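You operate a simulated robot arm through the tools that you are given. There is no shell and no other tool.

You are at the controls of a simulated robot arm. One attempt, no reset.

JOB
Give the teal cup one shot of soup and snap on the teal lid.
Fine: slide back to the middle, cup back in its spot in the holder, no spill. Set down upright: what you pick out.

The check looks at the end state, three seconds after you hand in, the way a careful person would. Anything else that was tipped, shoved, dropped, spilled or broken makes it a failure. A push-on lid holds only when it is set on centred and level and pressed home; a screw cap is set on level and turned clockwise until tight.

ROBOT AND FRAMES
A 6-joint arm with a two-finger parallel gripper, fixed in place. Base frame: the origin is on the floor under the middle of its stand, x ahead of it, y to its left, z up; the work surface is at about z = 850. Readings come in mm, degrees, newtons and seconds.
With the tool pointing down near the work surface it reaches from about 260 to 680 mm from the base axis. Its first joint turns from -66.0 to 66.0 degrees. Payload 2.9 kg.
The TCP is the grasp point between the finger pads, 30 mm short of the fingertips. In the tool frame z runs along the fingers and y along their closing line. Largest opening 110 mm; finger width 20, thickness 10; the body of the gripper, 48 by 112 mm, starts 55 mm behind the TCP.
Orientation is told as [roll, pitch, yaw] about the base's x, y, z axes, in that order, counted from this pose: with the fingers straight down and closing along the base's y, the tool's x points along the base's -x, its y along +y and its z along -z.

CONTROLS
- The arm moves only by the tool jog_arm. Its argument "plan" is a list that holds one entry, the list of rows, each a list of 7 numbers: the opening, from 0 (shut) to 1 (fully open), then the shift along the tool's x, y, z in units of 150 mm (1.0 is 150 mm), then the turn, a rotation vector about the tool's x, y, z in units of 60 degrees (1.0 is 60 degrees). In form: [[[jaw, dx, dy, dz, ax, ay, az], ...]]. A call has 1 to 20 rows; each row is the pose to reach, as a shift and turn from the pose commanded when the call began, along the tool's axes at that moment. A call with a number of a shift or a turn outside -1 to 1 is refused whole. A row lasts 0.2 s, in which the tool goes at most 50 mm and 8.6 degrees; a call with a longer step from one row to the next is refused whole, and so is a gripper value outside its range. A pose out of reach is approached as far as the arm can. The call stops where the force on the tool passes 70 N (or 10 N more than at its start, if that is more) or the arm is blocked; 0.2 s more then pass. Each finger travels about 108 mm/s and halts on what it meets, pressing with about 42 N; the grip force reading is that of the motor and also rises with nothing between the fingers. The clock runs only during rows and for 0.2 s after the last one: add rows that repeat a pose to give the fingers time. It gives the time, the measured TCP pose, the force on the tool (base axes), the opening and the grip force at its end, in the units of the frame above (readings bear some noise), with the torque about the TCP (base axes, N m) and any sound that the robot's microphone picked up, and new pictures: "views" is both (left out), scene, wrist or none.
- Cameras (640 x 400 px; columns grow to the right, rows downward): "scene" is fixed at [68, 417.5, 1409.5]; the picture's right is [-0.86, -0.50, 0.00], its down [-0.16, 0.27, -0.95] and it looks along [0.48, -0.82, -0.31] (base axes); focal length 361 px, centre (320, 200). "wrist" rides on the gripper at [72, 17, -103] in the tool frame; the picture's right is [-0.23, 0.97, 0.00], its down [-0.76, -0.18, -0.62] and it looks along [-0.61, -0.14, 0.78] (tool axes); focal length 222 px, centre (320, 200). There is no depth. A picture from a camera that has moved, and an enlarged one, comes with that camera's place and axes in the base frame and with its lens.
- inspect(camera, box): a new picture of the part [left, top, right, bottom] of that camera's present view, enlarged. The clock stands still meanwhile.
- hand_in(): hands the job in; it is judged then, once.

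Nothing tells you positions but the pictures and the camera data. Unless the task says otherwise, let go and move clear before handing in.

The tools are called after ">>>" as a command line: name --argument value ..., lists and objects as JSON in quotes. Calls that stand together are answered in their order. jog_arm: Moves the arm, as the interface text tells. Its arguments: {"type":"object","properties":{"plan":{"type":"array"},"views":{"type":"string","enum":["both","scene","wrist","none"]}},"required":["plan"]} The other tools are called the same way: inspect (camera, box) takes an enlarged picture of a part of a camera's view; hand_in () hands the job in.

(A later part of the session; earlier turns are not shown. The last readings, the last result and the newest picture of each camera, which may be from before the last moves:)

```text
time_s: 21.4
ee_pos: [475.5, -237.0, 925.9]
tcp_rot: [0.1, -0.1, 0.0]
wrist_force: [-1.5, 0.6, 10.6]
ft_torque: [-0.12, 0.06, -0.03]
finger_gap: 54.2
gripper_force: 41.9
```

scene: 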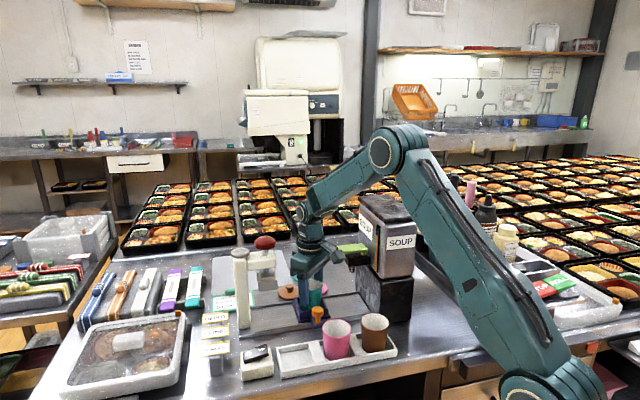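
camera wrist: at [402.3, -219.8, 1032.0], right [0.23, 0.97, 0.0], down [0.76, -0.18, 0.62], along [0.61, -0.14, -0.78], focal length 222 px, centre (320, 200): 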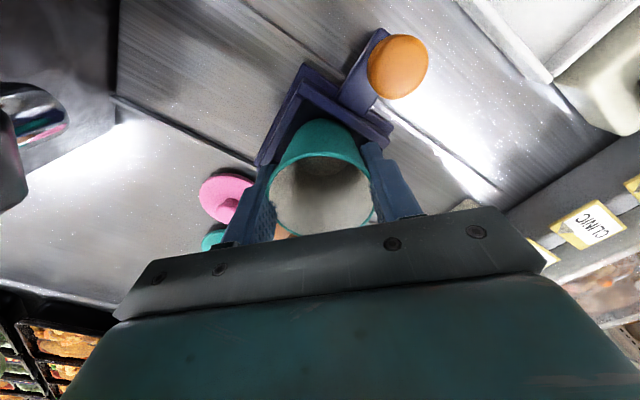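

The cup is resting on the tray floor (about 10 N). I'll open the fingers and check that it stands properly.

>>> jog_arm --plan '[[[0.5, 0, 0, 0, 0, 0, 0], [0.55, 0, 0, 0, 0, 0, 0], [0.6, 0, 0, 0, 0, 0, 0], [0.66, 0, 0, 0, 0, 0, 0], [0.66, 0, 0, 0, 0, 0, 0], [0.66, 0, 0, 0, 0, 0, 0]]]' --views "both"

>>> inspect --camera "scene" --box '[272, 250, 352, 340]'

>>> inspect --camera "wrist" --box '[220, 60, 412, 180]'

```text
time_s: 22.8
ee_pos: [475.1, -238.5, 924.8]
tcp_rot: [0.0, 0.0, 0.1]
wrist_force: [-1.3, 1.6, 0.4]
ft_torque: [0.02, 0.01, 0.0]
finger_gap: 72.7
gripper_force: 0.1
camera wrist: at [402.3, -221.6, 1028.5], right [0.23, 0.97, 0.0], down [0.76, -0.18, 0.62], along [0.61, -0.14, -0.78], focal length 222 px, centre (320, 200)
```

scene: 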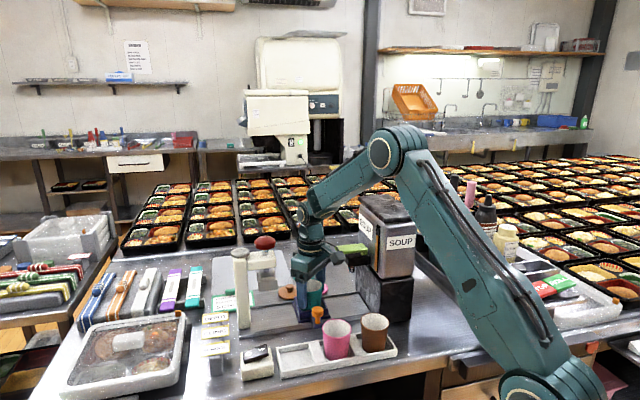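
wrist: 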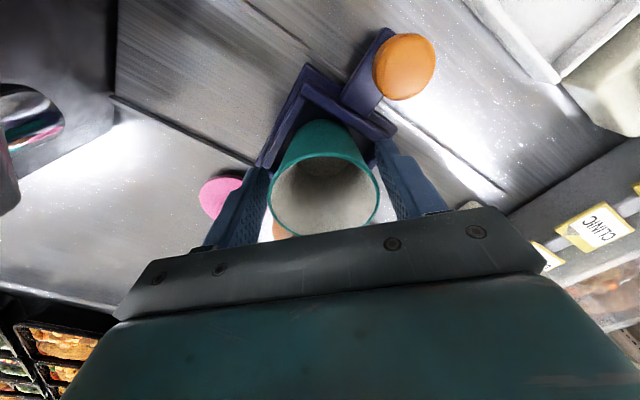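

```text
4.44 times, centred on (312, 295) of scene
camera zoom: at [68.0, 417.5, 1409.5], right [-0.86, -0.5, 0.0], down [-0.16, 0.27, -0.95], along [0.48, -0.82, -0.31], focal length 1606 px, centre (356, -222)
```

zoom: 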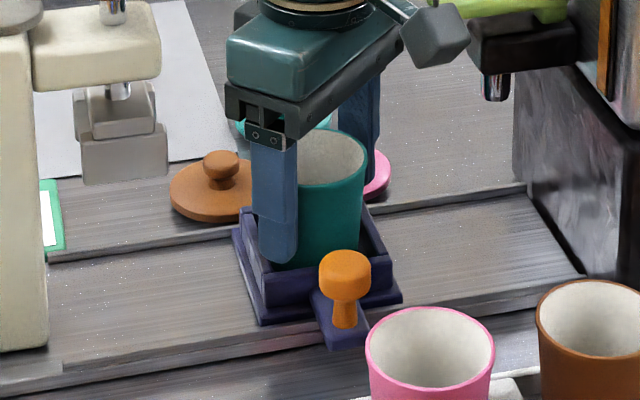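

```text
3.33 times, centred on (316, 120) of wrist
camera zoom: at [402.3, -221.6, 1028.5], right [0.23, 0.97, 0.0], down [0.76, -0.18, 0.62], along [0.61, -0.14, -0.78], focal length 740 px, centre (333, 467)
```

zoom: 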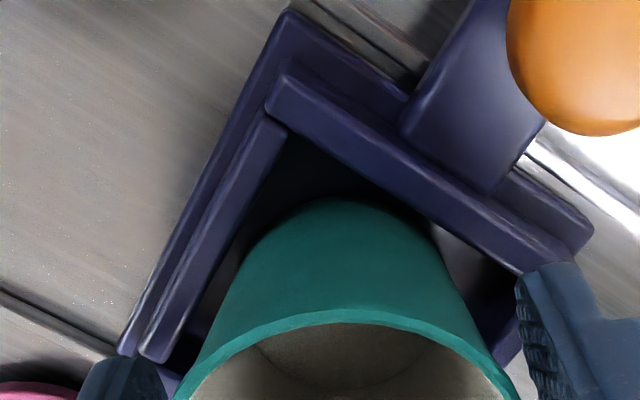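

The cup stands in the pocket. I'll rise straight up to clear it and look at the tray.

>>> jog_arm --plan '[[[0.66, 0, 0, -0.08, 0, 0, 0], [0.66, 0, 0, -0.2, 0, 0, 0], [0.66, 0, 0, -0.35, 0, 0, 0], [0.66, 0, 0, -0.5, 0, 0, 0], [0.66, 0, 0, -0.65, 0, 0, 0], [0.66, 0, 0, -0.8, 0, 0, 0], [0.66, 0, 0, -0.93, 0, 0, 0], [0.66, 0, 0, -0.93, 0, 0, 0], [0.66, 0, 0, -0.93, 0, 0, 0]]]' --views "both"

>>> inspect --camera "scene" --box '[256, 240, 384, 340]'

>>> inspect --camera "wrist" --box '[230, 30, 390, 130]'

```text
time_s: 24.8
ee_pos: [477.6, -237.8, 1061.9]
tcp_rot: [-0.1, 0.1, 0.0]
wrist_force: [0.4, -0.4, 0.6]
ft_torque: [-0.04, 0.01, -0.01]
finger_gap: 72.5
gripper_force: 0.0
camera wrist: at [405.7, -220.8, 1166.4], right [0.23, 0.97, 0.0], down [0.76, -0.18, 0.62], along [0.61, -0.14, -0.78], focal length 222 px, centre (320, 200)
```

scene: 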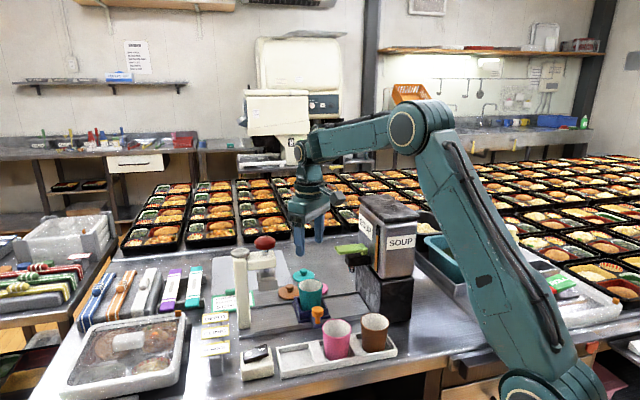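
wrist: 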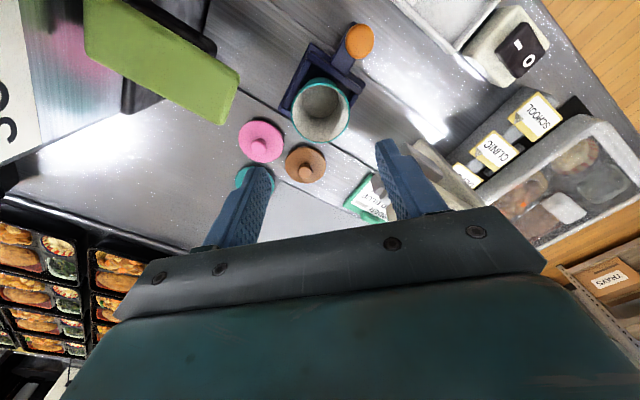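

```text
4.00 times, centred on (320, 290) of scene
camera zoom: at [68.0, 417.5, 1409.5], right [-0.86, -0.5, 0.0], down [-0.16, 0.27, -0.95], along [0.48, -0.82, -0.31], focal length 1446 px, centre (320, -160)
```

zoom: 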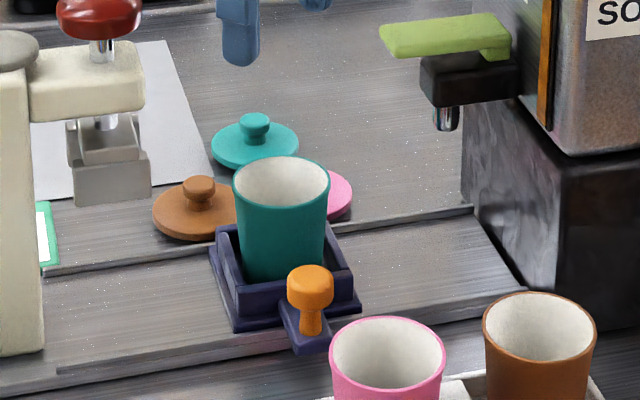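

```text
4.00 times, centred on (310, 80) of wrist
camera zoom: at [405.7, -220.8, 1166.4], right [0.23, 0.97, 0.0], down [0.76, -0.18, 0.62], along [0.61, -0.14, -0.78], focal length 888 px, centre (360, 680)
```

zoom: 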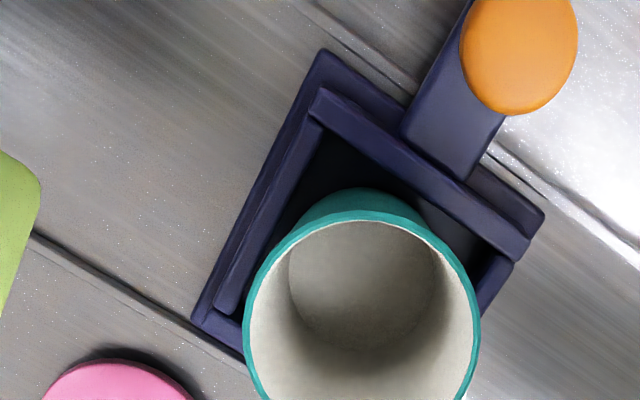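

The cup stands upright in the tray. I'll now push the slide toward the spout by its orange knob, with closed fingers on its press side. First I'll move to a pre-push pose with the tool at yaw -45.

>>> jog_arm --plan '[[[0.5, 0.02, 0.07, 0, 0, 0, 0.1], [0.35, 0.045, 0.155, 0, 0, 0, 0.21], [0.2, 0.07, 0.24, 0, 0, 0, 0.33], [0.05, 0.095, 0.33, 0, 0, 0, 0.45], [0, 0.12, 0.41, 0, 0, 0, 0.56], [0, 0.145, 0.5, 0, 0, 0, 0.67], [0, 0.159, 0.552, 0, 0, 0, 0.75], [0, 0.159, 0.552, 0, 0, 0, 0.75], [0, 0.159, 0.552, 0, 0, 0, 0.75]]]' --views "both"

>>> inspect --camera "wrist" --box '[160, 60, 416, 220]'

```text
time_s: 26.8
ee_pos: [450.0, -155.5, 1063.5]
tcp_rot: [0.1, 0.1, -45.0]
wrist_force: [-0.2, -0.5, -0.4]
ft_torque: [0.0, 0.03, 0.02]
finger_gap: 0.0
gripper_force: 37.7
camera wrist: at [412.0, -92.1, 1167.1], right [0.85, 0.53, 0.0], down [0.41, -0.66, 0.62], along [0.33, -0.53, -0.78], focal length 222 px, centre (320, 200)
```

scene: 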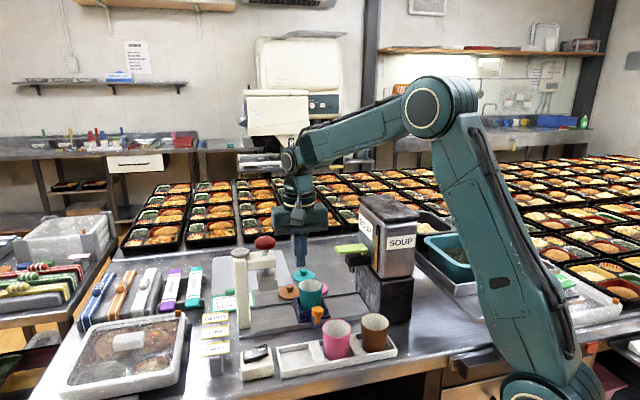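
wrist: 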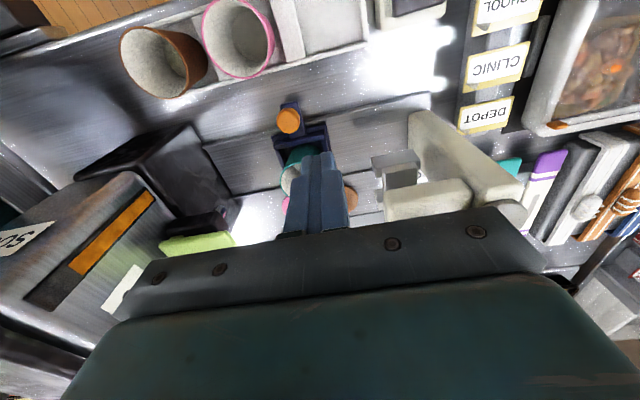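

```text
2.50 times, centred on (288, 140) of wrist
camera zoom: at [412.0, -92.1, 1167.1], right [0.85, 0.53, 0.0], down [0.41, -0.66, 0.62], along [0.33, -0.53, -0.78], focal length 555 px, centre (400, 350)
```

zoom: 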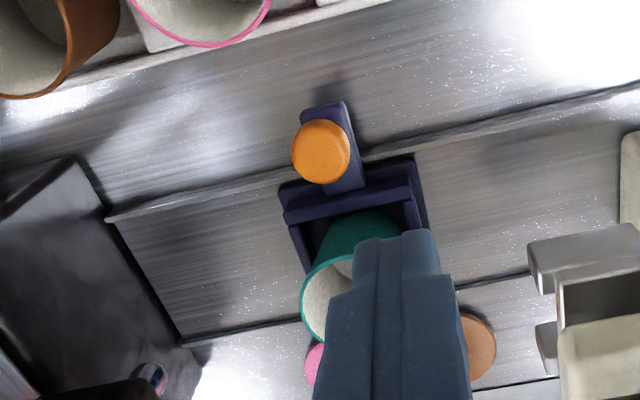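

>>> inspect --camera "scene" --box '[330, 190, 458, 340]'

>>> inspect --camera "wrist" --box '[0, 90, 256, 330]'

```text
2.67 times, centred on (394, 265) of scene
camera zoom: at [68.0, 417.5, 1409.5], right [-0.86, -0.5, 0.0], down [-0.16, 0.27, -0.95], along [0.48, -0.82, -0.31], focal length 964 px, centre (123, 27)
```

zoom: 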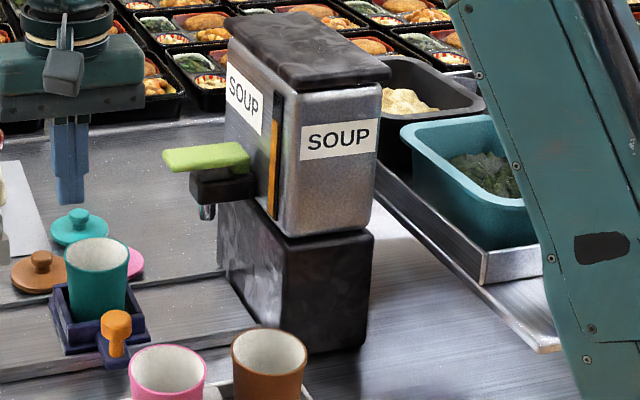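

```text
1.67 times, centred on (128, 210) of wrist
camera zoom: at [412.0, -92.1, 1167.1], right [0.85, 0.53, 0.0], down [0.41, -0.66, 0.62], along [0.33, -0.53, -0.78], focal length 370 px, centre (640, 183)
```

zoom: 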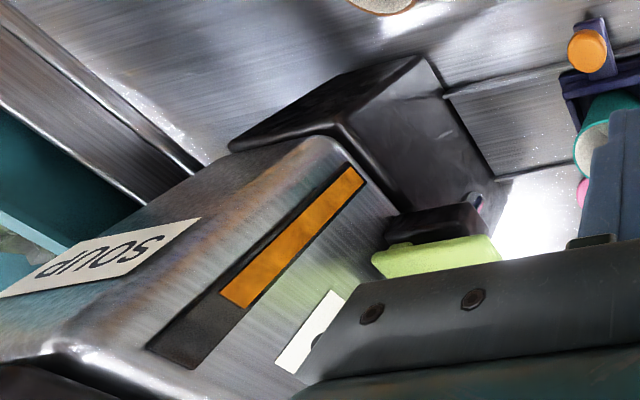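

The dispenser's front face is about 165 mm along the track from the tray middle, so gripping the orange knob with the fingers closing along the track leaves enough room. I'll move over the knob, open the fingers, and descend partway.

>>> jog_arm --plan '[[[0.2, -0.01, -0.09, 0.05, 0, 0, 0], [0.4, -0.02, -0.18, 0.15, 0, 0, 0], [0.55, -0.031, -0.263, 0.28, 0, 0, 0], [0.55, -0.031, -0.263, 0.42, 0, 0, 0], [0.55, -0.031, -0.263, 0.56, 0, 0, 0], [0.55, -0.031, -0.263, 0.66, 0, 0, 0], [0.55, -0.031, -0.263, 0.697, 0, 0, 0], [0.55, -0.031, -0.263, 0.697, 0, 0, 0], [0.55, -0.031, -0.263, 0.697, 0, 0, 0]]]' --views "both"

>>> inspect --camera "wrist" --box '[220, 100, 420, 225]'

>>> inspect --camera "scene" --box '[266, 240, 362, 340]'

```text
time_s: 28.8
ee_pos: [426.3, -185.6, 957.1]
tcp_rot: [0.1, 0.0, -45.0]
wrist_force: [0.8, -0.4, 0.5]
ft_torque: [0.0, 0.02, 0.01]
finger_gap: 60.6
gripper_force: 0.0
camera wrist: at [386.9, -123.2, 1061.8], right [0.85, 0.53, 0.0], down [0.41, -0.66, 0.62], along [0.33, -0.53, -0.78], focal length 222 px, centre (320, 200)
```

scene: 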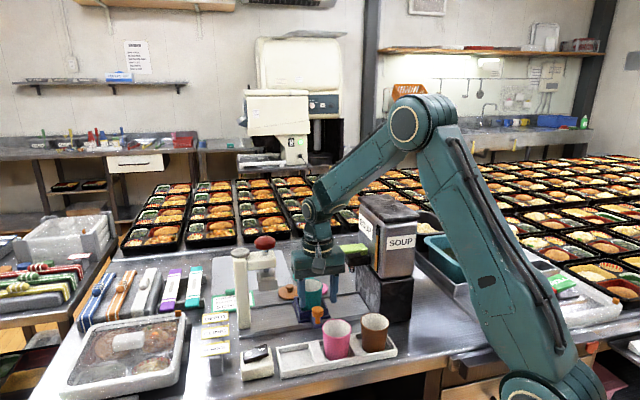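
wrist: 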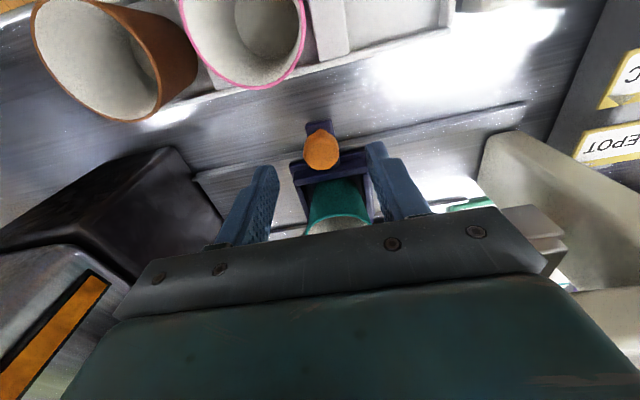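

```text
3.20 times, centred on (320, 162) of wrist
camera zoom: at [386.9, -123.2, 1061.8], right [0.85, 0.53, 0.0], down [0.41, -0.66, 0.62], along [0.33, -0.53, -0.78], focal length 711 px, centre (320, 320)
```

zoom: 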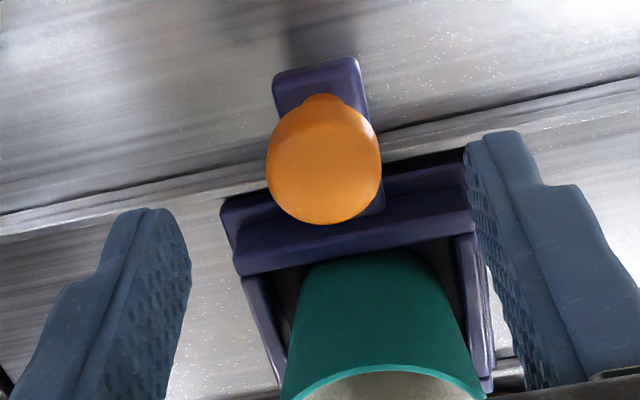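

```text
4.00 times, centred on (314, 290) of scene
camera zoom: at [68.0, 417.5, 1409.5], right [-0.86, -0.5, 0.0], down [-0.16, 0.27, -0.95], along [0.48, -0.82, -0.31], focal length 1446 px, centre (344, -160)
```

zoom: 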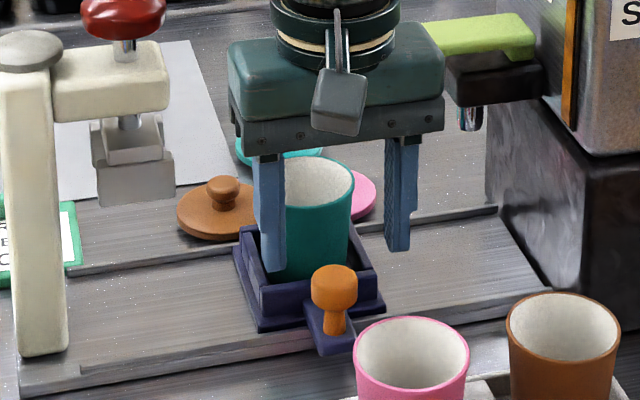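

The knob is centred between the fingers. I'll descend to grip height and close on it.

>>> jog_arm --plan '[[[0.55, 0, 0, 0.07, 0, 0, 0], [0.55, 0, 0, 0.14, 0, 0, 0], [0.55, 0, 0, 0.21, 0, 0, 0], [0.55, 0, 0, 0.26, 0, 0, 0], [0.55, 0, 0, 0.26, 0, 0, 0], [0.5, 0, 0, 0.26, 0, 0, 0], [0.45, 0, 0, 0.26, 0, 0, 0], [0.4, 0, 0, 0.26, 0, 0, 0], [0.35, 0, 0, 0.26, 0, 0, 0], [0.31, 0, 0, 0.26, 0, 0, 0], [0.28, 0, 0, 0.26, 0, 0, 0], [0.25, 0, 0, 0.26, 0, 0, 0], [0.22, 0, 0, 0.26, 0, 0, 0], [0.19, 0, 0, 0.26, 0, 0, 0], [0.15, 0, 0, 0.26, 0, 0, 0], [0.1, 0, 0, 0.26, 0, 0, 0], [0.1, 0, 0, 0.26, 0, 0, 0]]]' --views "both"

>>> inspect --camera "wrist" --box '[220, 100, 420, 225]'

>>> inspect --camera "scene" --box '[266, 240, 362, 340]'

```text
time_s: 32.4
ee_pos: [426.8, -185.4, 919.8]
tcp_rot: [0.0, 0.0, -45.0]
wrist_force: [-0.1, -0.2, 0.1]
ft_torque: [-0.02, -0.01, 0.01]
finger_gap: 26.0
gripper_force: 44.6
camera wrist: at [387.5, -122.6, 1023.0], right [0.85, 0.53, 0.0], down [0.41, -0.66, 0.62], along [0.33, -0.53, -0.78], focal length 222 px, centre (320, 200)
```

scene: 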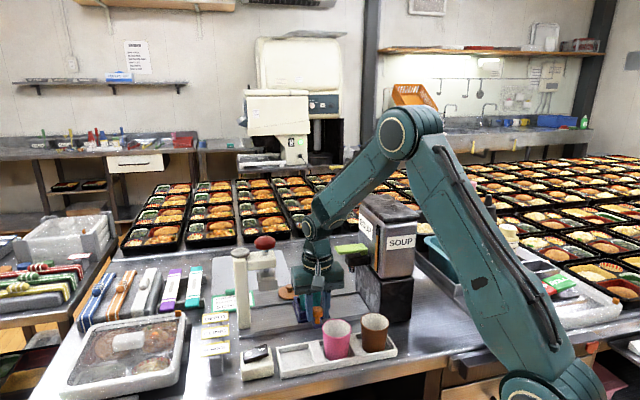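
wrist: 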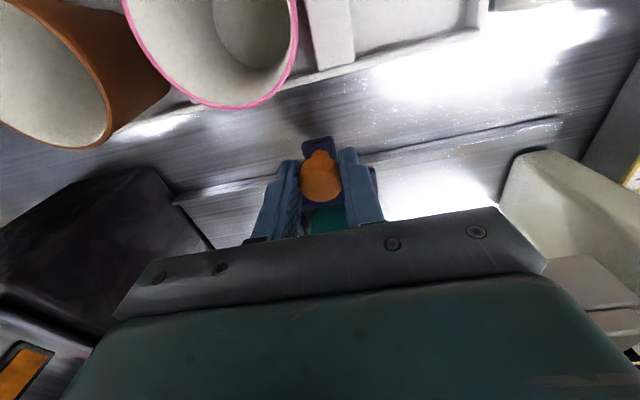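

```text
3.20 times, centred on (320, 162) of wrist
camera zoom: at [387.5, -122.6, 1023.0], right [0.85, 0.53, 0.0], down [0.41, -0.66, 0.62], along [0.33, -0.53, -0.78], focal length 711 px, centre (320, 320)
```

zoom: 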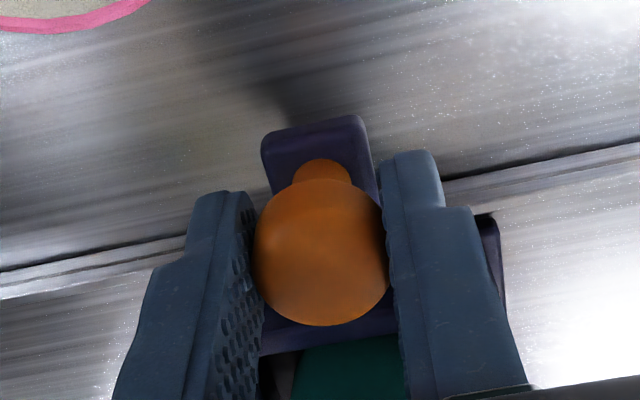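

```text
4.00 times, centred on (314, 290) of scene
camera zoom: at [68.0, 417.5, 1409.5], right [-0.86, -0.5, 0.0], down [-0.16, 0.27, -0.95], along [0.48, -0.82, -0.31], focal length 1446 px, centre (344, -160)
```

zoom: 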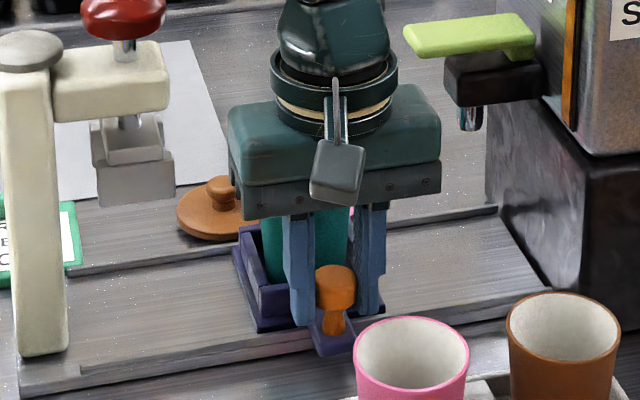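

The knob is gripped. I'll slide toward the spout slowly, 50 mm first, then check.

>>> jog_arm --plan '[[[0.1, 0, -0.015, 0, 0, 0, 0], [0.1, 0, -0.04, 0, 0, 0, 0], [0.1, 0, -0.075, 0, 0, 0, 0], [0.1, 0, -0.11, 0, 0, 0, 0], [0.1, 0, -0.15, 0, 0, 0, 0], [0.1, 0, -0.19, 0, 0, 0, 0], [0.1, 0, -0.23, 0, 0, 0, 0], [0.1, 0, -0.27, 0, 0, 0, 0], [0.1, 0, -0.305, 0, 0, 0, 0], [0.1, 0, -0.325, 0, 0, 0, 0], [0.1, 0, -0.333, 0, 0, 0, 0], [0.1, 0, -0.333, 0, 0, 0, 0]]]' --views "both"

>>> inspect --camera "scene" --box '[266, 220, 402, 340]'

```text
time_s: 35.0
ee_pos: [391.0, -223.0, 919.6]
tcp_rot: [0.0, 0.1, -45.0]
wrist_force: [-0.8, 0.2, -17.3]
ft_torque: [-0.01, -0.12, 0.05]
finger_gap: 26.0
gripper_force: 45.4
camera wrist: at [351.6, -158.7, 1023.1], right [0.85, 0.53, 0.0], down [0.41, -0.66, 0.62], along [0.33, -0.53, -0.78], focal length 222 px, centre (320, 200)
```

scene: 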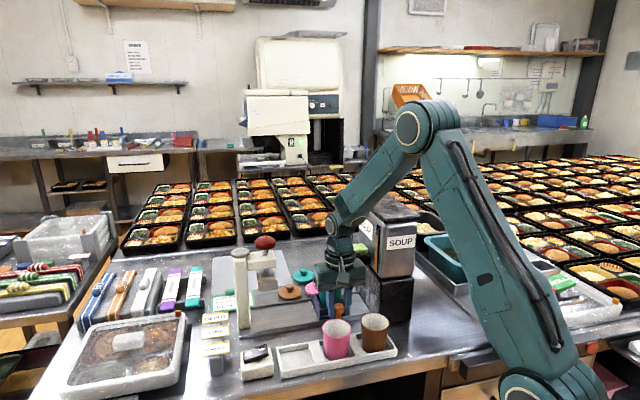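
wrist: 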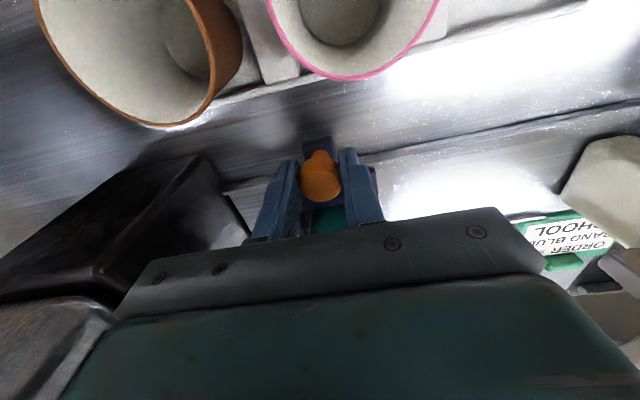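

```text
3.33 times, centred on (334, 280) of scene
camera zoom: at [68.2, 417.4, 1409.5], right [-0.86, -0.5, 0.0], down [-0.16, 0.27, -0.95], along [0.48, -0.82, -0.31], focal length 1204 px, centre (273, -67)
```

zoom: 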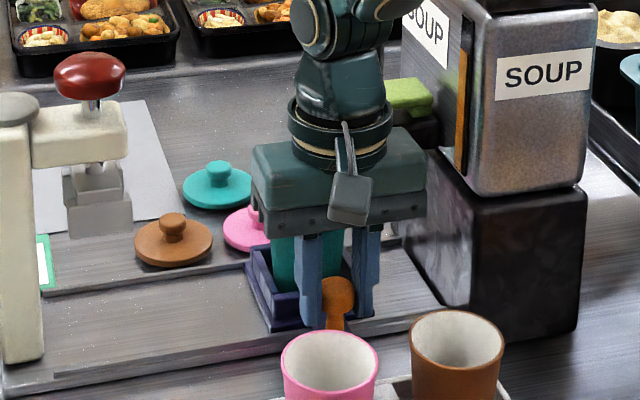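

The tray moves along the track with the cup standing. There is a slight downward pull of about 17 N, so I'll ease 2 mm lower and continue the remaining 50 mm slowly.

>>> jog_arm --plan '[[[0.1, 0, 0, 0.007, 0, 0, 0], [0.1, 0, 0, 0.013, 0, 0, 0], [0.1, 0, -0.02, 0.013, 0, 0, 0], [0.1, 0, -0.05, 0.013, 0, 0, 0], [0.1, 0, -0.085, 0.013, 0, 0, 0], [0.1, 0, -0.12, 0.013, 0, 0, 0], [0.1, 0, -0.155, 0.013, 0, 0, 0], [0.1, 0, -0.19, 0.013, 0, 0, 0], [0.1, 0, -0.22, 0.013, 0, 0, 0], [0.1, 0, -0.245, 0.013, 0, 0, 0], [0.1, 0, -0.26, 0.013, 0, 0, 0], [0.1, 0, -0.267, 0.013, 0, 0, 0], [0.1, 0, -0.267, 0.013, 0, 0, 0]]]' --views "both"

>>> inspect --camera "scene" --box '[286, 220, 422, 340]'

```text
time_s: 37.8
ee_pos: [363.5, -250.3, 919.1]
tcp_rot: [-0.1, -0.2, -45.1]
wrist_force: [-3.3, 5.0, 31.9]
ft_torque: [0.13, 0.1, 0.08]
finger_gap: 26.1
gripper_force: 44.4
camera wrist: at [323.2, -186.6, 1022.5], right [0.85, 0.53, 0.0], down [0.41, -0.66, 0.63], along [0.33, -0.53, -0.78], focal length 222 px, centre (320, 200)
```

scene: 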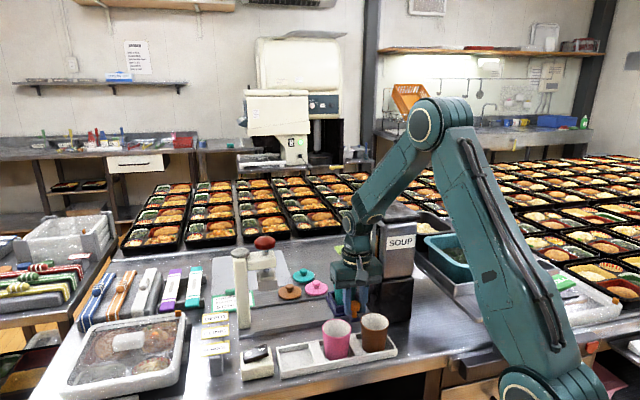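
wrist: 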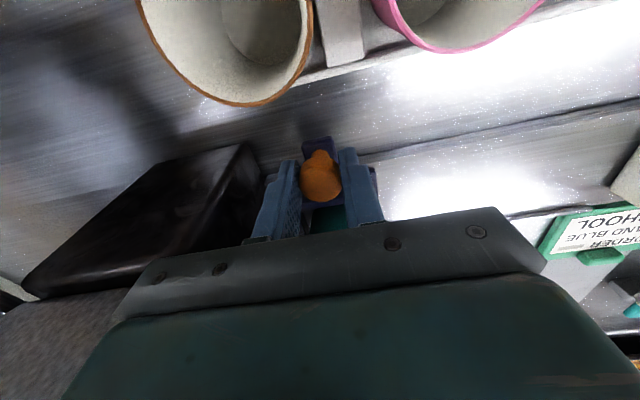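

```text
3.33 times, centred on (354, 280) of scene
camera zoom: at [67.5, 417.9, 1409.4], right [-0.86, -0.5, 0.0], down [-0.16, 0.27, -0.95], along [0.48, -0.82, -0.31], focal length 1204 px, centre (207, -67)
```

zoom: 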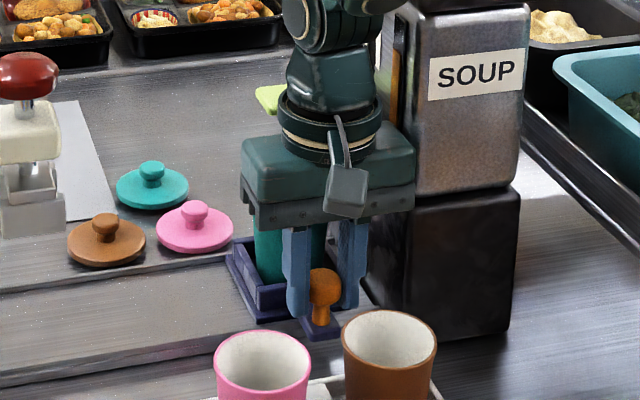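

Now there's an upward push of 32 N, so I'll raise about 1.3 mm and creep the last 10 mm, watching for the end stop.

>>> jog_arm --plan '[[[0.1, 0, 0, -0.005, 0, 0, 0], [0.1, 0, 0, -0.009, 0, 0, 0], [0.1, 0, -0.012, -0.009, 0, 0, 0], [0.1, 0, -0.024, -0.009, 0, 0, 0], [0.1, 0, -0.036, -0.009, 0, 0, 0], [0.1, 0, -0.047, -0.009, 0, 0, 0], [0.1, 0, -0.047, -0.009, 0, 0, 0], [0.1, 0, -0.047, -0.009, 0, 0, 0]]]' --views "both"

>>> inspect --camera "scene" --box '[286, 220, 422, 340]'

```text
time_s: 39.6
ee_pos: [362.3, -251.0, 918.6]
tcp_rot: [0.1, -0.3, -44.6]
wrist_force: [33.5, 34.7, 17.2]
ft_torque: [-5.42, 1.86, -1.53]
finger_gap: 26.0
gripper_force: 45.2
camera wrist: at [321.2, -188.3, 1022.5], right [0.84, 0.54, 0.0], down [0.42, -0.66, 0.62], along [0.34, -0.53, -0.78], focal length 222 px, centre (320, 200)
```

scene: 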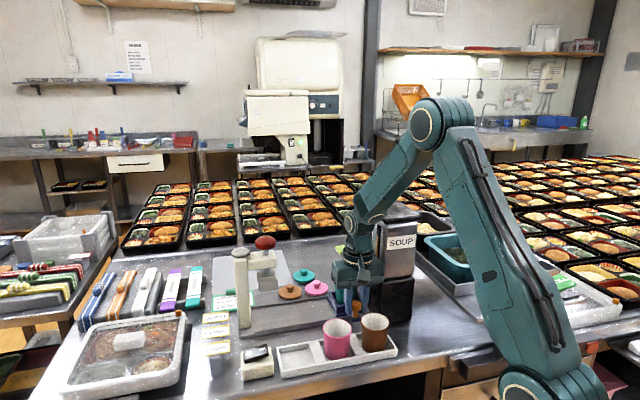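
wrist: 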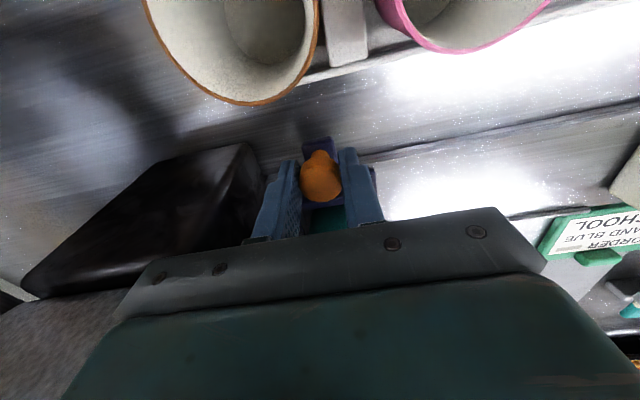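

```text
3.33 times, centred on (354, 280) of scene
camera zoom: at [68.7, 418.8, 1409.1], right [-0.86, -0.5, 0.0], down [-0.16, 0.27, -0.95], along [0.48, -0.82, -0.31], focal length 1204 px, centre (207, -67)
```

zoom: 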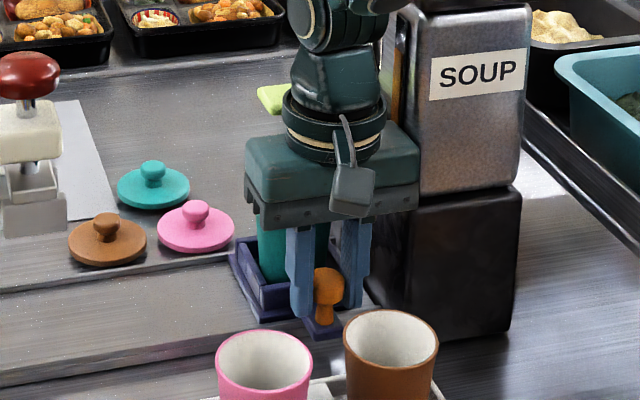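

The force jumped with a large torque, which means the gripper body is touching the dispenser rather than the tray reaching its stop. I'll back off right away and re-plan the last few millimetres.

>>> jog_arm --plan '[[[0.1, 0, 0.02, 0, 0, 0, 0], [0.1, 0, 0.04, 0, 0, 0, 0], [0.1, 0, 0.06, 0, 0, 0, 0], [0.1, 0, 0.06, 0, 0, 0, 0]]]' --views "both"

>>> inspect --camera "scene" --box '[300, 190, 460, 330]'

>>> inspect --camera "wrist" --box '[0, 100, 320, 300]'

```text
time_s: 40.6
ee_pos: [363.4, -249.5, 918.8]
tcp_rot: [0.0, 0.1, -45.2]
wrist_force: [6.2, -7.4, -0.2]
ft_torque: [-0.05, 0.2, -0.29]
finger_gap: 25.8
gripper_force: 45.1
camera wrist: at [324.8, -185.9, 1022.5], right [0.85, 0.52, 0.0], down [0.41, -0.67, 0.62], along [0.32, -0.53, -0.78], focal length 222 px, centre (320, 200)
```

scene: 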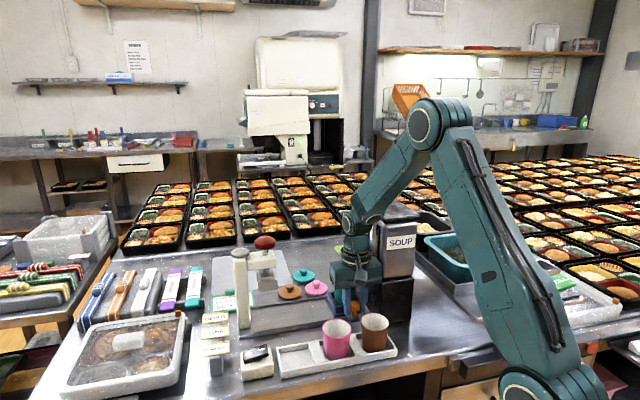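
wrist: 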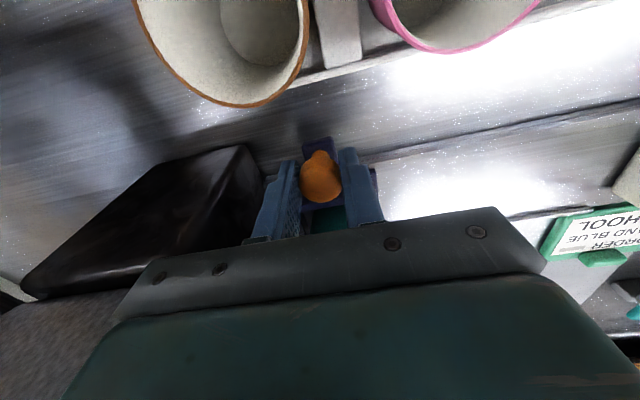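

```text
2.86 times, centred on (380, 260) of scene
camera zoom: at [68.1, 417.3, 1409.5], right [-0.86, -0.5, 0.0], down [-0.16, 0.27, -0.95], along [0.48, -0.82, -0.31], focal length 1032 px, centre (149, 29)
```

zoom: 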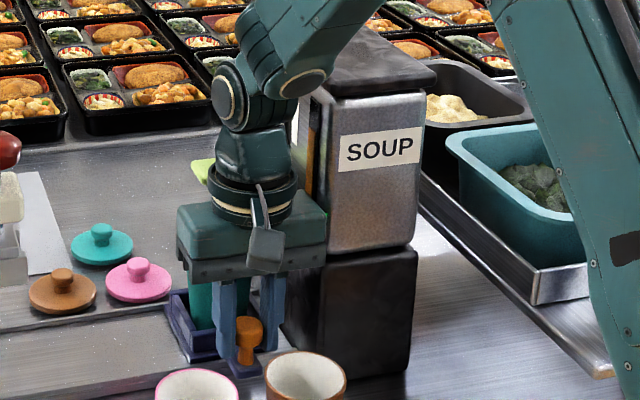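

```text
2.00 times, centred on (160, 200) of wrist
camera zoom: at [324.8, -185.9, 1022.5], right [0.85, 0.52, 0.0], down [0.41, -0.67, 0.62], along [0.32, -0.53, -0.78], focal length 444 px, centre (640, 200)
```

zoom: 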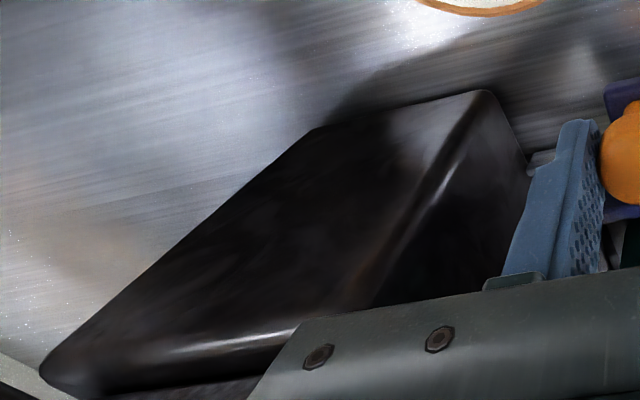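

The gripper is clear again and the knob sits about 88 mm along the track. I'll let go, shift away from the dispenser, rise, and check that the dispenser and tray are undisturbed.

>>> jog_arm --plan '[[[0.25, 0, 0, 0, 0, 0, 0], [0.32, 0, 0, 0, 0, 0, 0], [0.4, 0, 0, 0, 0, 0, 0], [0.5, 0, 0, 0, 0, 0, 0], [0.55, 0, 0, 0, 0, 0, 0], [0.55, 0, 0.03, 0, 0, 0, 0], [0.55, 0, 0.067, 0, 0, 0, 0], [0.55, 0, 0.067, -0.1, 0, 0, 0], [0.55, 0, 0.067, -0.25, 0, 0, 0], [0.55, 0, 0.1, -0.45, 0, 0, 0], [0.55, 0, 0.2, -0.65, 0, 0, 0], [0.55, 0, 0.35, -0.85, 0, 0, 0], [0.55, 0, 0.5, -0.95, 0, 0, 0], [0.55, 0, 0.6, -0.95, 0, 0, 0], [0.55, 0, 0.6, -0.95, 0, 0, 0], [0.55, 0, 0.6, -0.95, 0, 0, 0]]]' --views "both"

>>> inspect --camera "scene" --box '[286, 190, 446, 320]'

>>> inspect --camera "wrist" --box '[60, 60, 316, 220]'

```text
time_s: 44.0
ee_pos: [428.9, -186.0, 1062.7]
tcp_rot: [0.1, 0.0, -44.9]
wrist_force: [0.2, 0.2, -0.3]
ft_torque: [-0.04, 0.0, 0.02]
finger_gap: 60.4
gripper_force: 0.0
camera wrist: at [389.1, -123.0, 1165.5], right [0.85, 0.53, 0.0], down [0.41, -0.66, 0.62], along [0.33, -0.53, -0.78], focal length 222 px, centre (320, 200)
```

scene: 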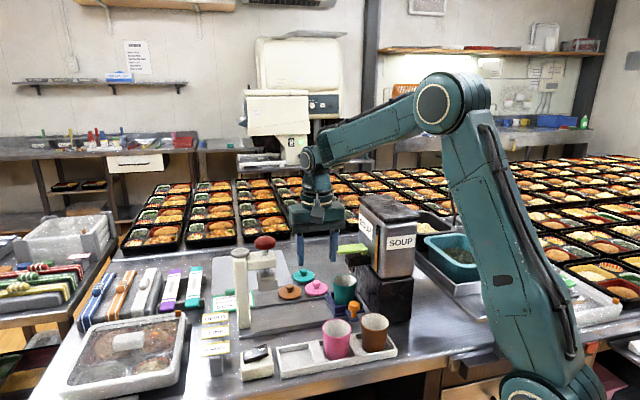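
wrist: 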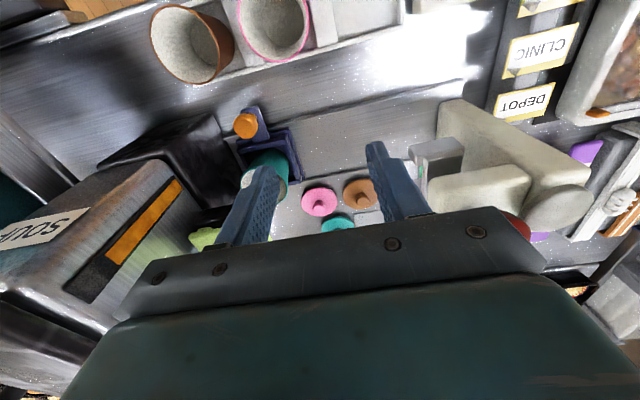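

```text
3.08 times, centred on (366, 255) of scene
camera zoom: at [68.0, 417.5, 1409.5], right [-0.86, -0.5, 0.0], down [-0.16, 0.27, -0.95], along [0.48, -0.82, -0.31], focal length 1112 px, centre (178, 31)
```

zoom: 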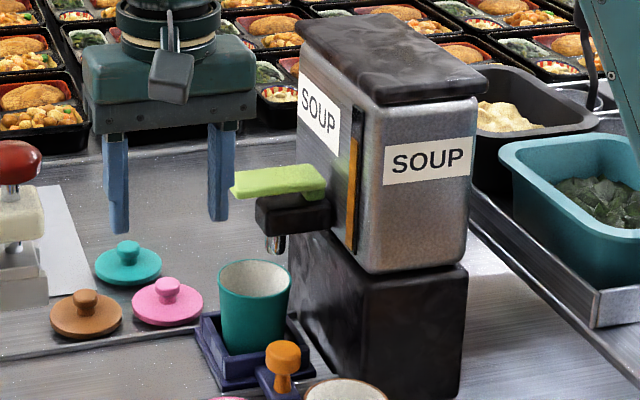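

```text
2.50 times, centred on (188, 140) of wrist
camera zoom: at [389.1, -123.0, 1165.5], right [0.85, 0.53, 0.0], down [0.41, -0.66, 0.62], along [0.33, -0.53, -0.78], focal length 555 px, centre (650, 350)
```

zoom: 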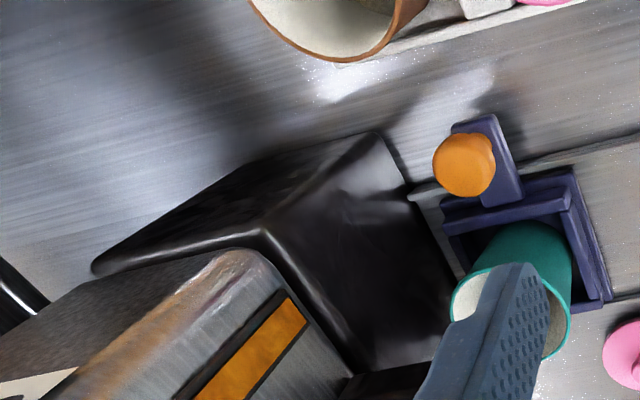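

The tray and dispenser are undisturbed, and the cup is about 15 mm short of the spout. I'll finish with closed fingers pushing the knob from the press side, which keeps the gripper body farther from the dispenser.

>>> jog_arm --plan '[[[0.4, 0.01, -0.1, 0, 0, 0, 0], [0.25, 0.02, -0.22, 0, 0, 0, 0], [0.1, 0.025, -0.33, 0.05, 0, 0, 0], [0, 0.025, -0.364, 0.18, 0, 0, 0], [0, 0.025, -0.364, 0.33, 0, 0, 0], [0, 0.025, -0.364, 0.48, 0, 0, 0], [0, 0.025, -0.364, 0.63, 0, 0, 0], [0, 0.025, -0.364, 0.77, 0, 0, 0], [0, 0.025, -0.364, 0.88, 0, 0, 0], [0, 0.025, -0.364, 0.959, 0, 0, 0], [0, 0.025, -0.364, 0.959, 0, 0, 0], [0, 0.025, -0.364, 0.959, 0, 0, 0]]]' --views "both"

>>> inspect --camera "wrist" --box '[160, 80, 416, 240]'

>>> inspect --camera "scene" --box '[286, 190, 446, 320]'

```text
time_s: 46.6
ee_pos: [385.6, -218.8, 917.3]
tcp_rot: [-0.1, 0.0, -45.0]
wrist_force: [0.5, 0.3, -0.7]
ft_torque: [0.01, -0.02, 0.02]
finger_gap: 0.0
gripper_force: 37.9
camera wrist: at [347.5, -157.1, 1020.9], right [0.85, 0.53, 0.0], down [0.41, -0.66, 0.62], along [0.33, -0.53, -0.78], focal length 222 px, centre (320, 200)
```

scene: 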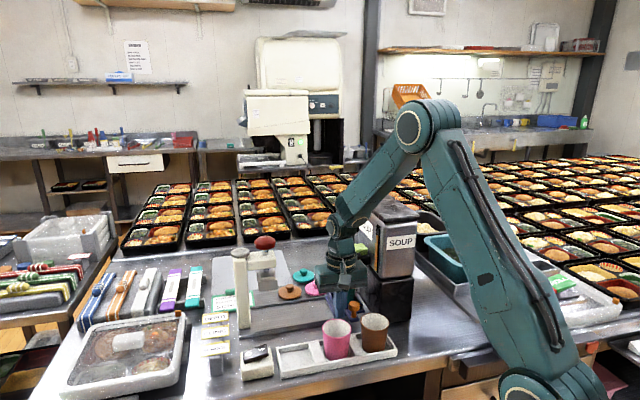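
wrist: 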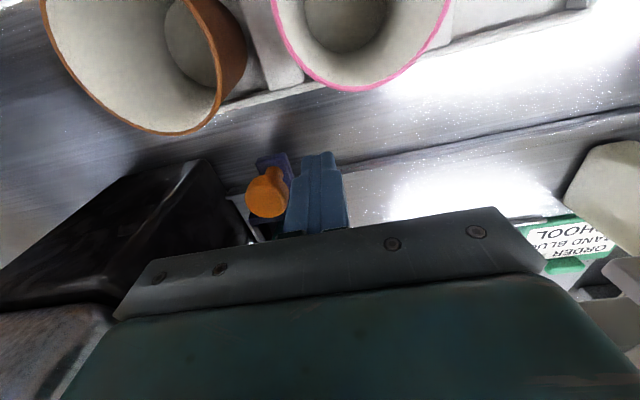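

```text
2.50 times, centred on (288, 160) of wrist
camera zoom: at [347.5, -157.1, 1020.9], right [0.85, 0.53, 0.0], down [0.41, -0.66, 0.62], along [0.33, -0.53, -0.78], focal length 555 px, centre (400, 300)
```

zoom: 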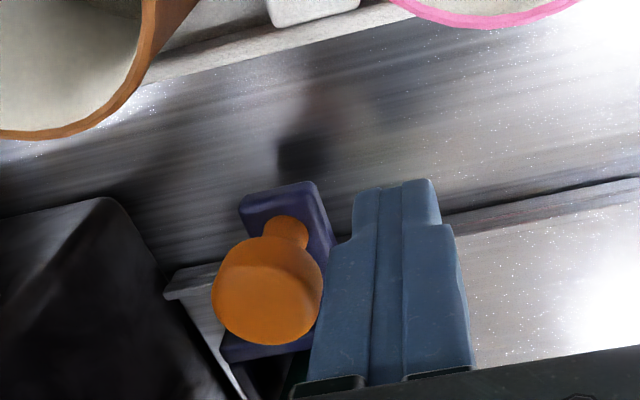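

```text
3.08 times, centred on (366, 255) of scene
camera zoom: at [68.0, 417.5, 1409.5], right [-0.86, -0.5, 0.0], down [-0.16, 0.27, -0.95], along [0.48, -0.82, -0.31], focal length 1112 px, centre (178, 31)
```

zoom: 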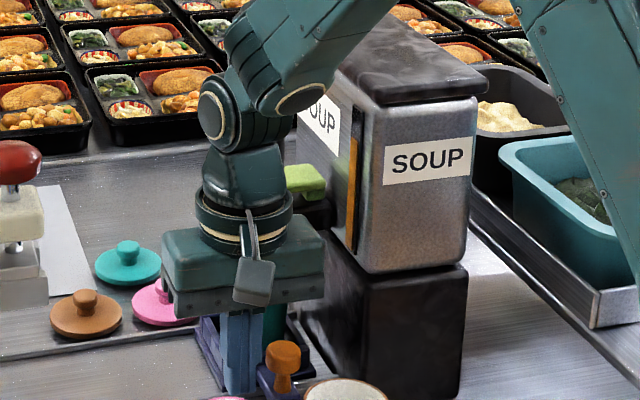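

>>> jog_arm --plan '[[[0, 0, -0.03, 0, 0, 0, 0], [0, 0, -0.06, 0, 0, 0, 0], [0, 0, -0.075, 0, 0, 0, 0], [0, 0, -0.087, 0, 0, 0, 0], [0, 0, -0.1, 0, 0, 0, 0], [0, 0, -0.113, 0, 0, 0, 0], [0, 0, -0.127, 0, 0, 0, 0], [0, 0, -0.14, 0, 0, 0, 0], [0, 0, -0.15, 0, 0, 0, 0], [0, 0, -0.16, 0, 0, 0, 0], [0, 0, -0.167, 0, 0, 0, 0], [0, 0, -0.167, 0, 0, 0, 0], [0, 0, -0.167, 0, 0, 0, 0]]]' --views "both"

>>> inspect --camera "wrist" --box '[160, 80, 416, 240]'

>>> inspect --camera "scene" --box '[286, 190, 446, 320]'

```text
time_s: 49.4
ee_pos: [369.1, -238.2, 918.7]
tcp_rot: [0.0, 0.0, -45.1]
wrist_force: [0.0, -0.2, 0.2]
ft_torque: [0.0, 0.02, 0.0]
finger_gap: 0.0
gripper_force: 37.7
camera wrist: at [329.8, -175.0, 1022.4], right [0.85, 0.53, 0.0], down [0.41, -0.66, 0.62], along [0.33, -0.53, -0.78], focal length 222 px, centre (320, 200)
```

scene: 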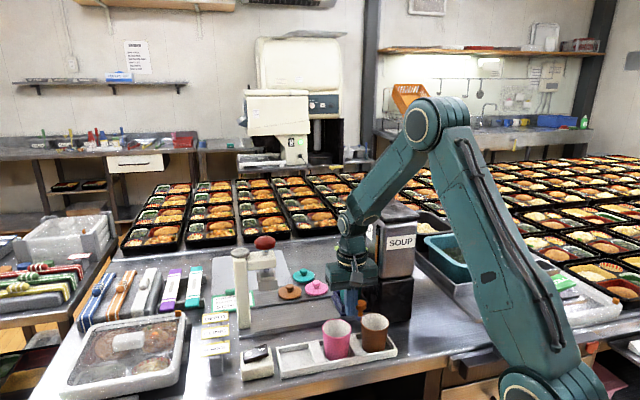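
wrist: 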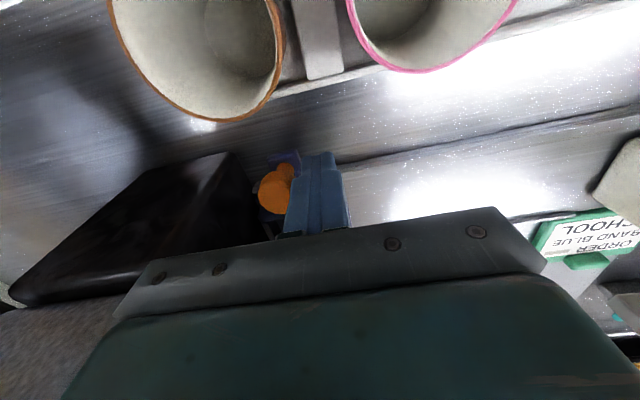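

```text
2.50 times, centred on (288, 160) of wrist
camera zoom: at [329.8, -175.0, 1022.4], right [0.85, 0.53, 0.0], down [0.41, -0.66, 0.62], along [0.33, -0.53, -0.78], focal length 555 px, centre (400, 300)
```

zoom: 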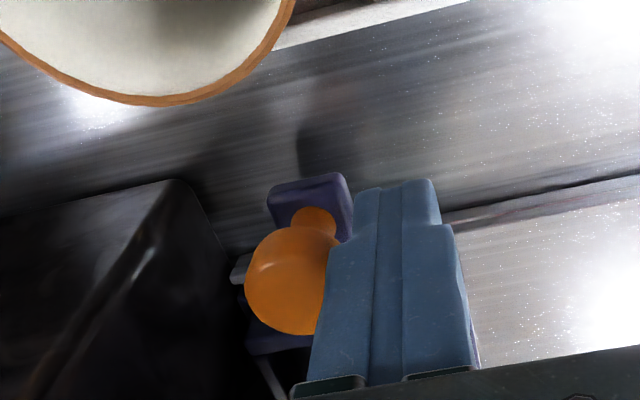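

```text
3.08 times, centred on (366, 255) of scene
camera zoom: at [68.0, 417.5, 1409.5], right [-0.86, -0.5, 0.0], down [-0.16, 0.27, -0.95], along [0.48, -0.82, -0.31], focal length 1112 px, centre (178, 31)
```

zoom: 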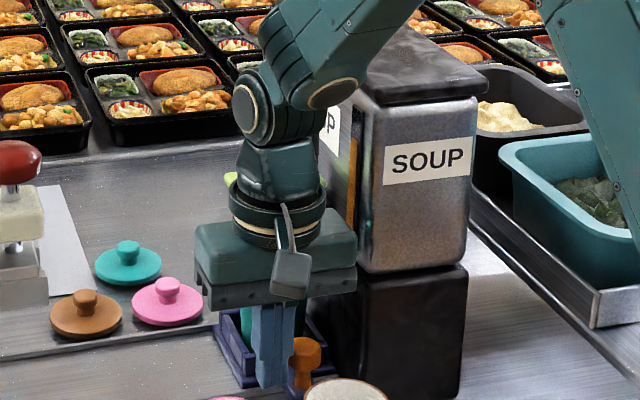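

The knob has been pushed with no obstruction. I'll back the fingers off the knob, rise, and check the cup against the spout.

>>> jog_arm --plan '[[[0, 0, 0.02, 0, 0, 0, 0], [0, 0, 0.053, 0, 0, 0, 0], [0, 0, 0.053, -0.05, 0, 0, 0], [0, 0, 0.06, -0.2, 0, 0, 0], [0, 0, 0.1, -0.4, 0, 0, 0], [0, 0, 0.2, -0.6, 0, 0, 0], [0, 0, 0.35, -0.8, 0, 0, 0], [0, 0, 0.5, -0.95, 0, 0, 0], [0, 0, 0.65, -1.0, 0, 0, 0], [0, 0, 0.65, -1.0, 0, 0, 0], [0, 0, 0.65, -1.0, 0, 0, 0]]]' --views "both"

>>> inspect --camera "scene" --box '[310, 210, 422, 310]'

>>> inspect --camera "wrist" --box '[60, 60, 316, 220]'

```text
time_s: 51.8
ee_pos: [439.7, -169.6, 1069.0]
tcp_rot: [0.0, 0.0, -45.0]
wrist_force: [0.1, 0.8, 0.1]
ft_torque: [-0.01, 0.0, 0.0]
finger_gap: 0.0
gripper_force: 38.0
camera wrist: at [400.0, -107.0, 1172.3], right [0.85, 0.53, 0.0], down [0.41, -0.66, 0.62], along [0.33, -0.53, -0.78], focal length 222 px, centre (320, 200)
```

scene: 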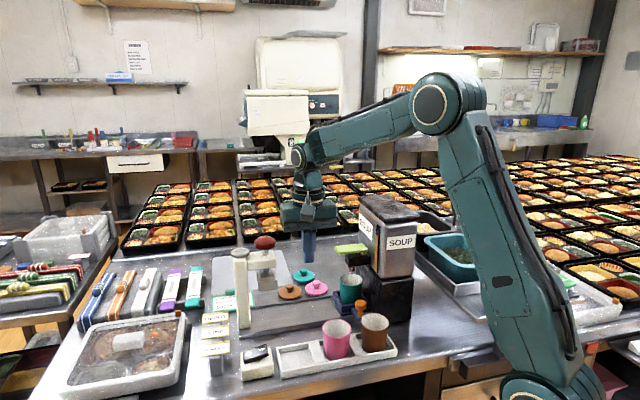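
wrist: 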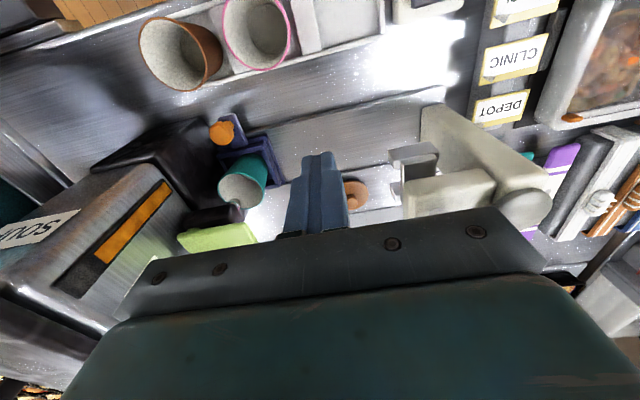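

```text
4.00 times, centred on (366, 260) of scene
camera zoom: at [68.0, 417.5, 1409.5], right [-0.86, -0.5, 0.0], down [-0.16, 0.27, -0.95], along [0.48, -0.82, -0.31], focal length 1446 px, centre (136, -40)
```

zoom: 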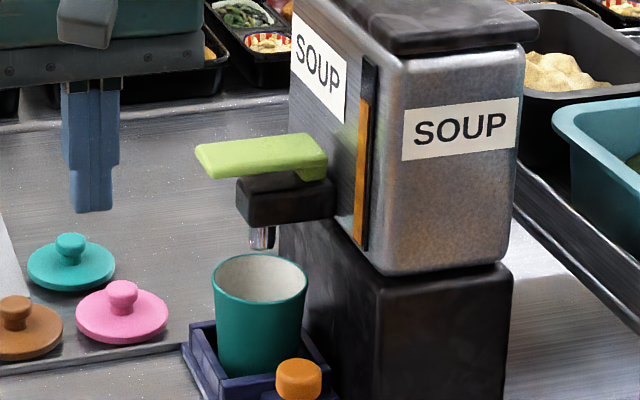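

```text
2.50 times, centred on (188, 140) of wrist
camera zoom: at [400.0, -107.0, 1172.3], right [0.85, 0.53, 0.0], down [0.41, -0.66, 0.62], along [0.33, -0.53, -0.78], focal length 555 px, centre (650, 350)
```

zoom: 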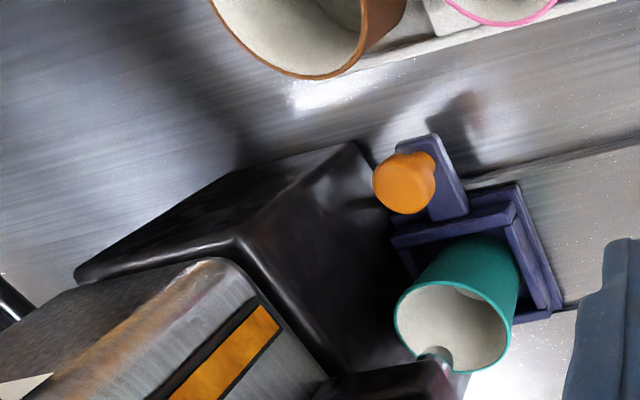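

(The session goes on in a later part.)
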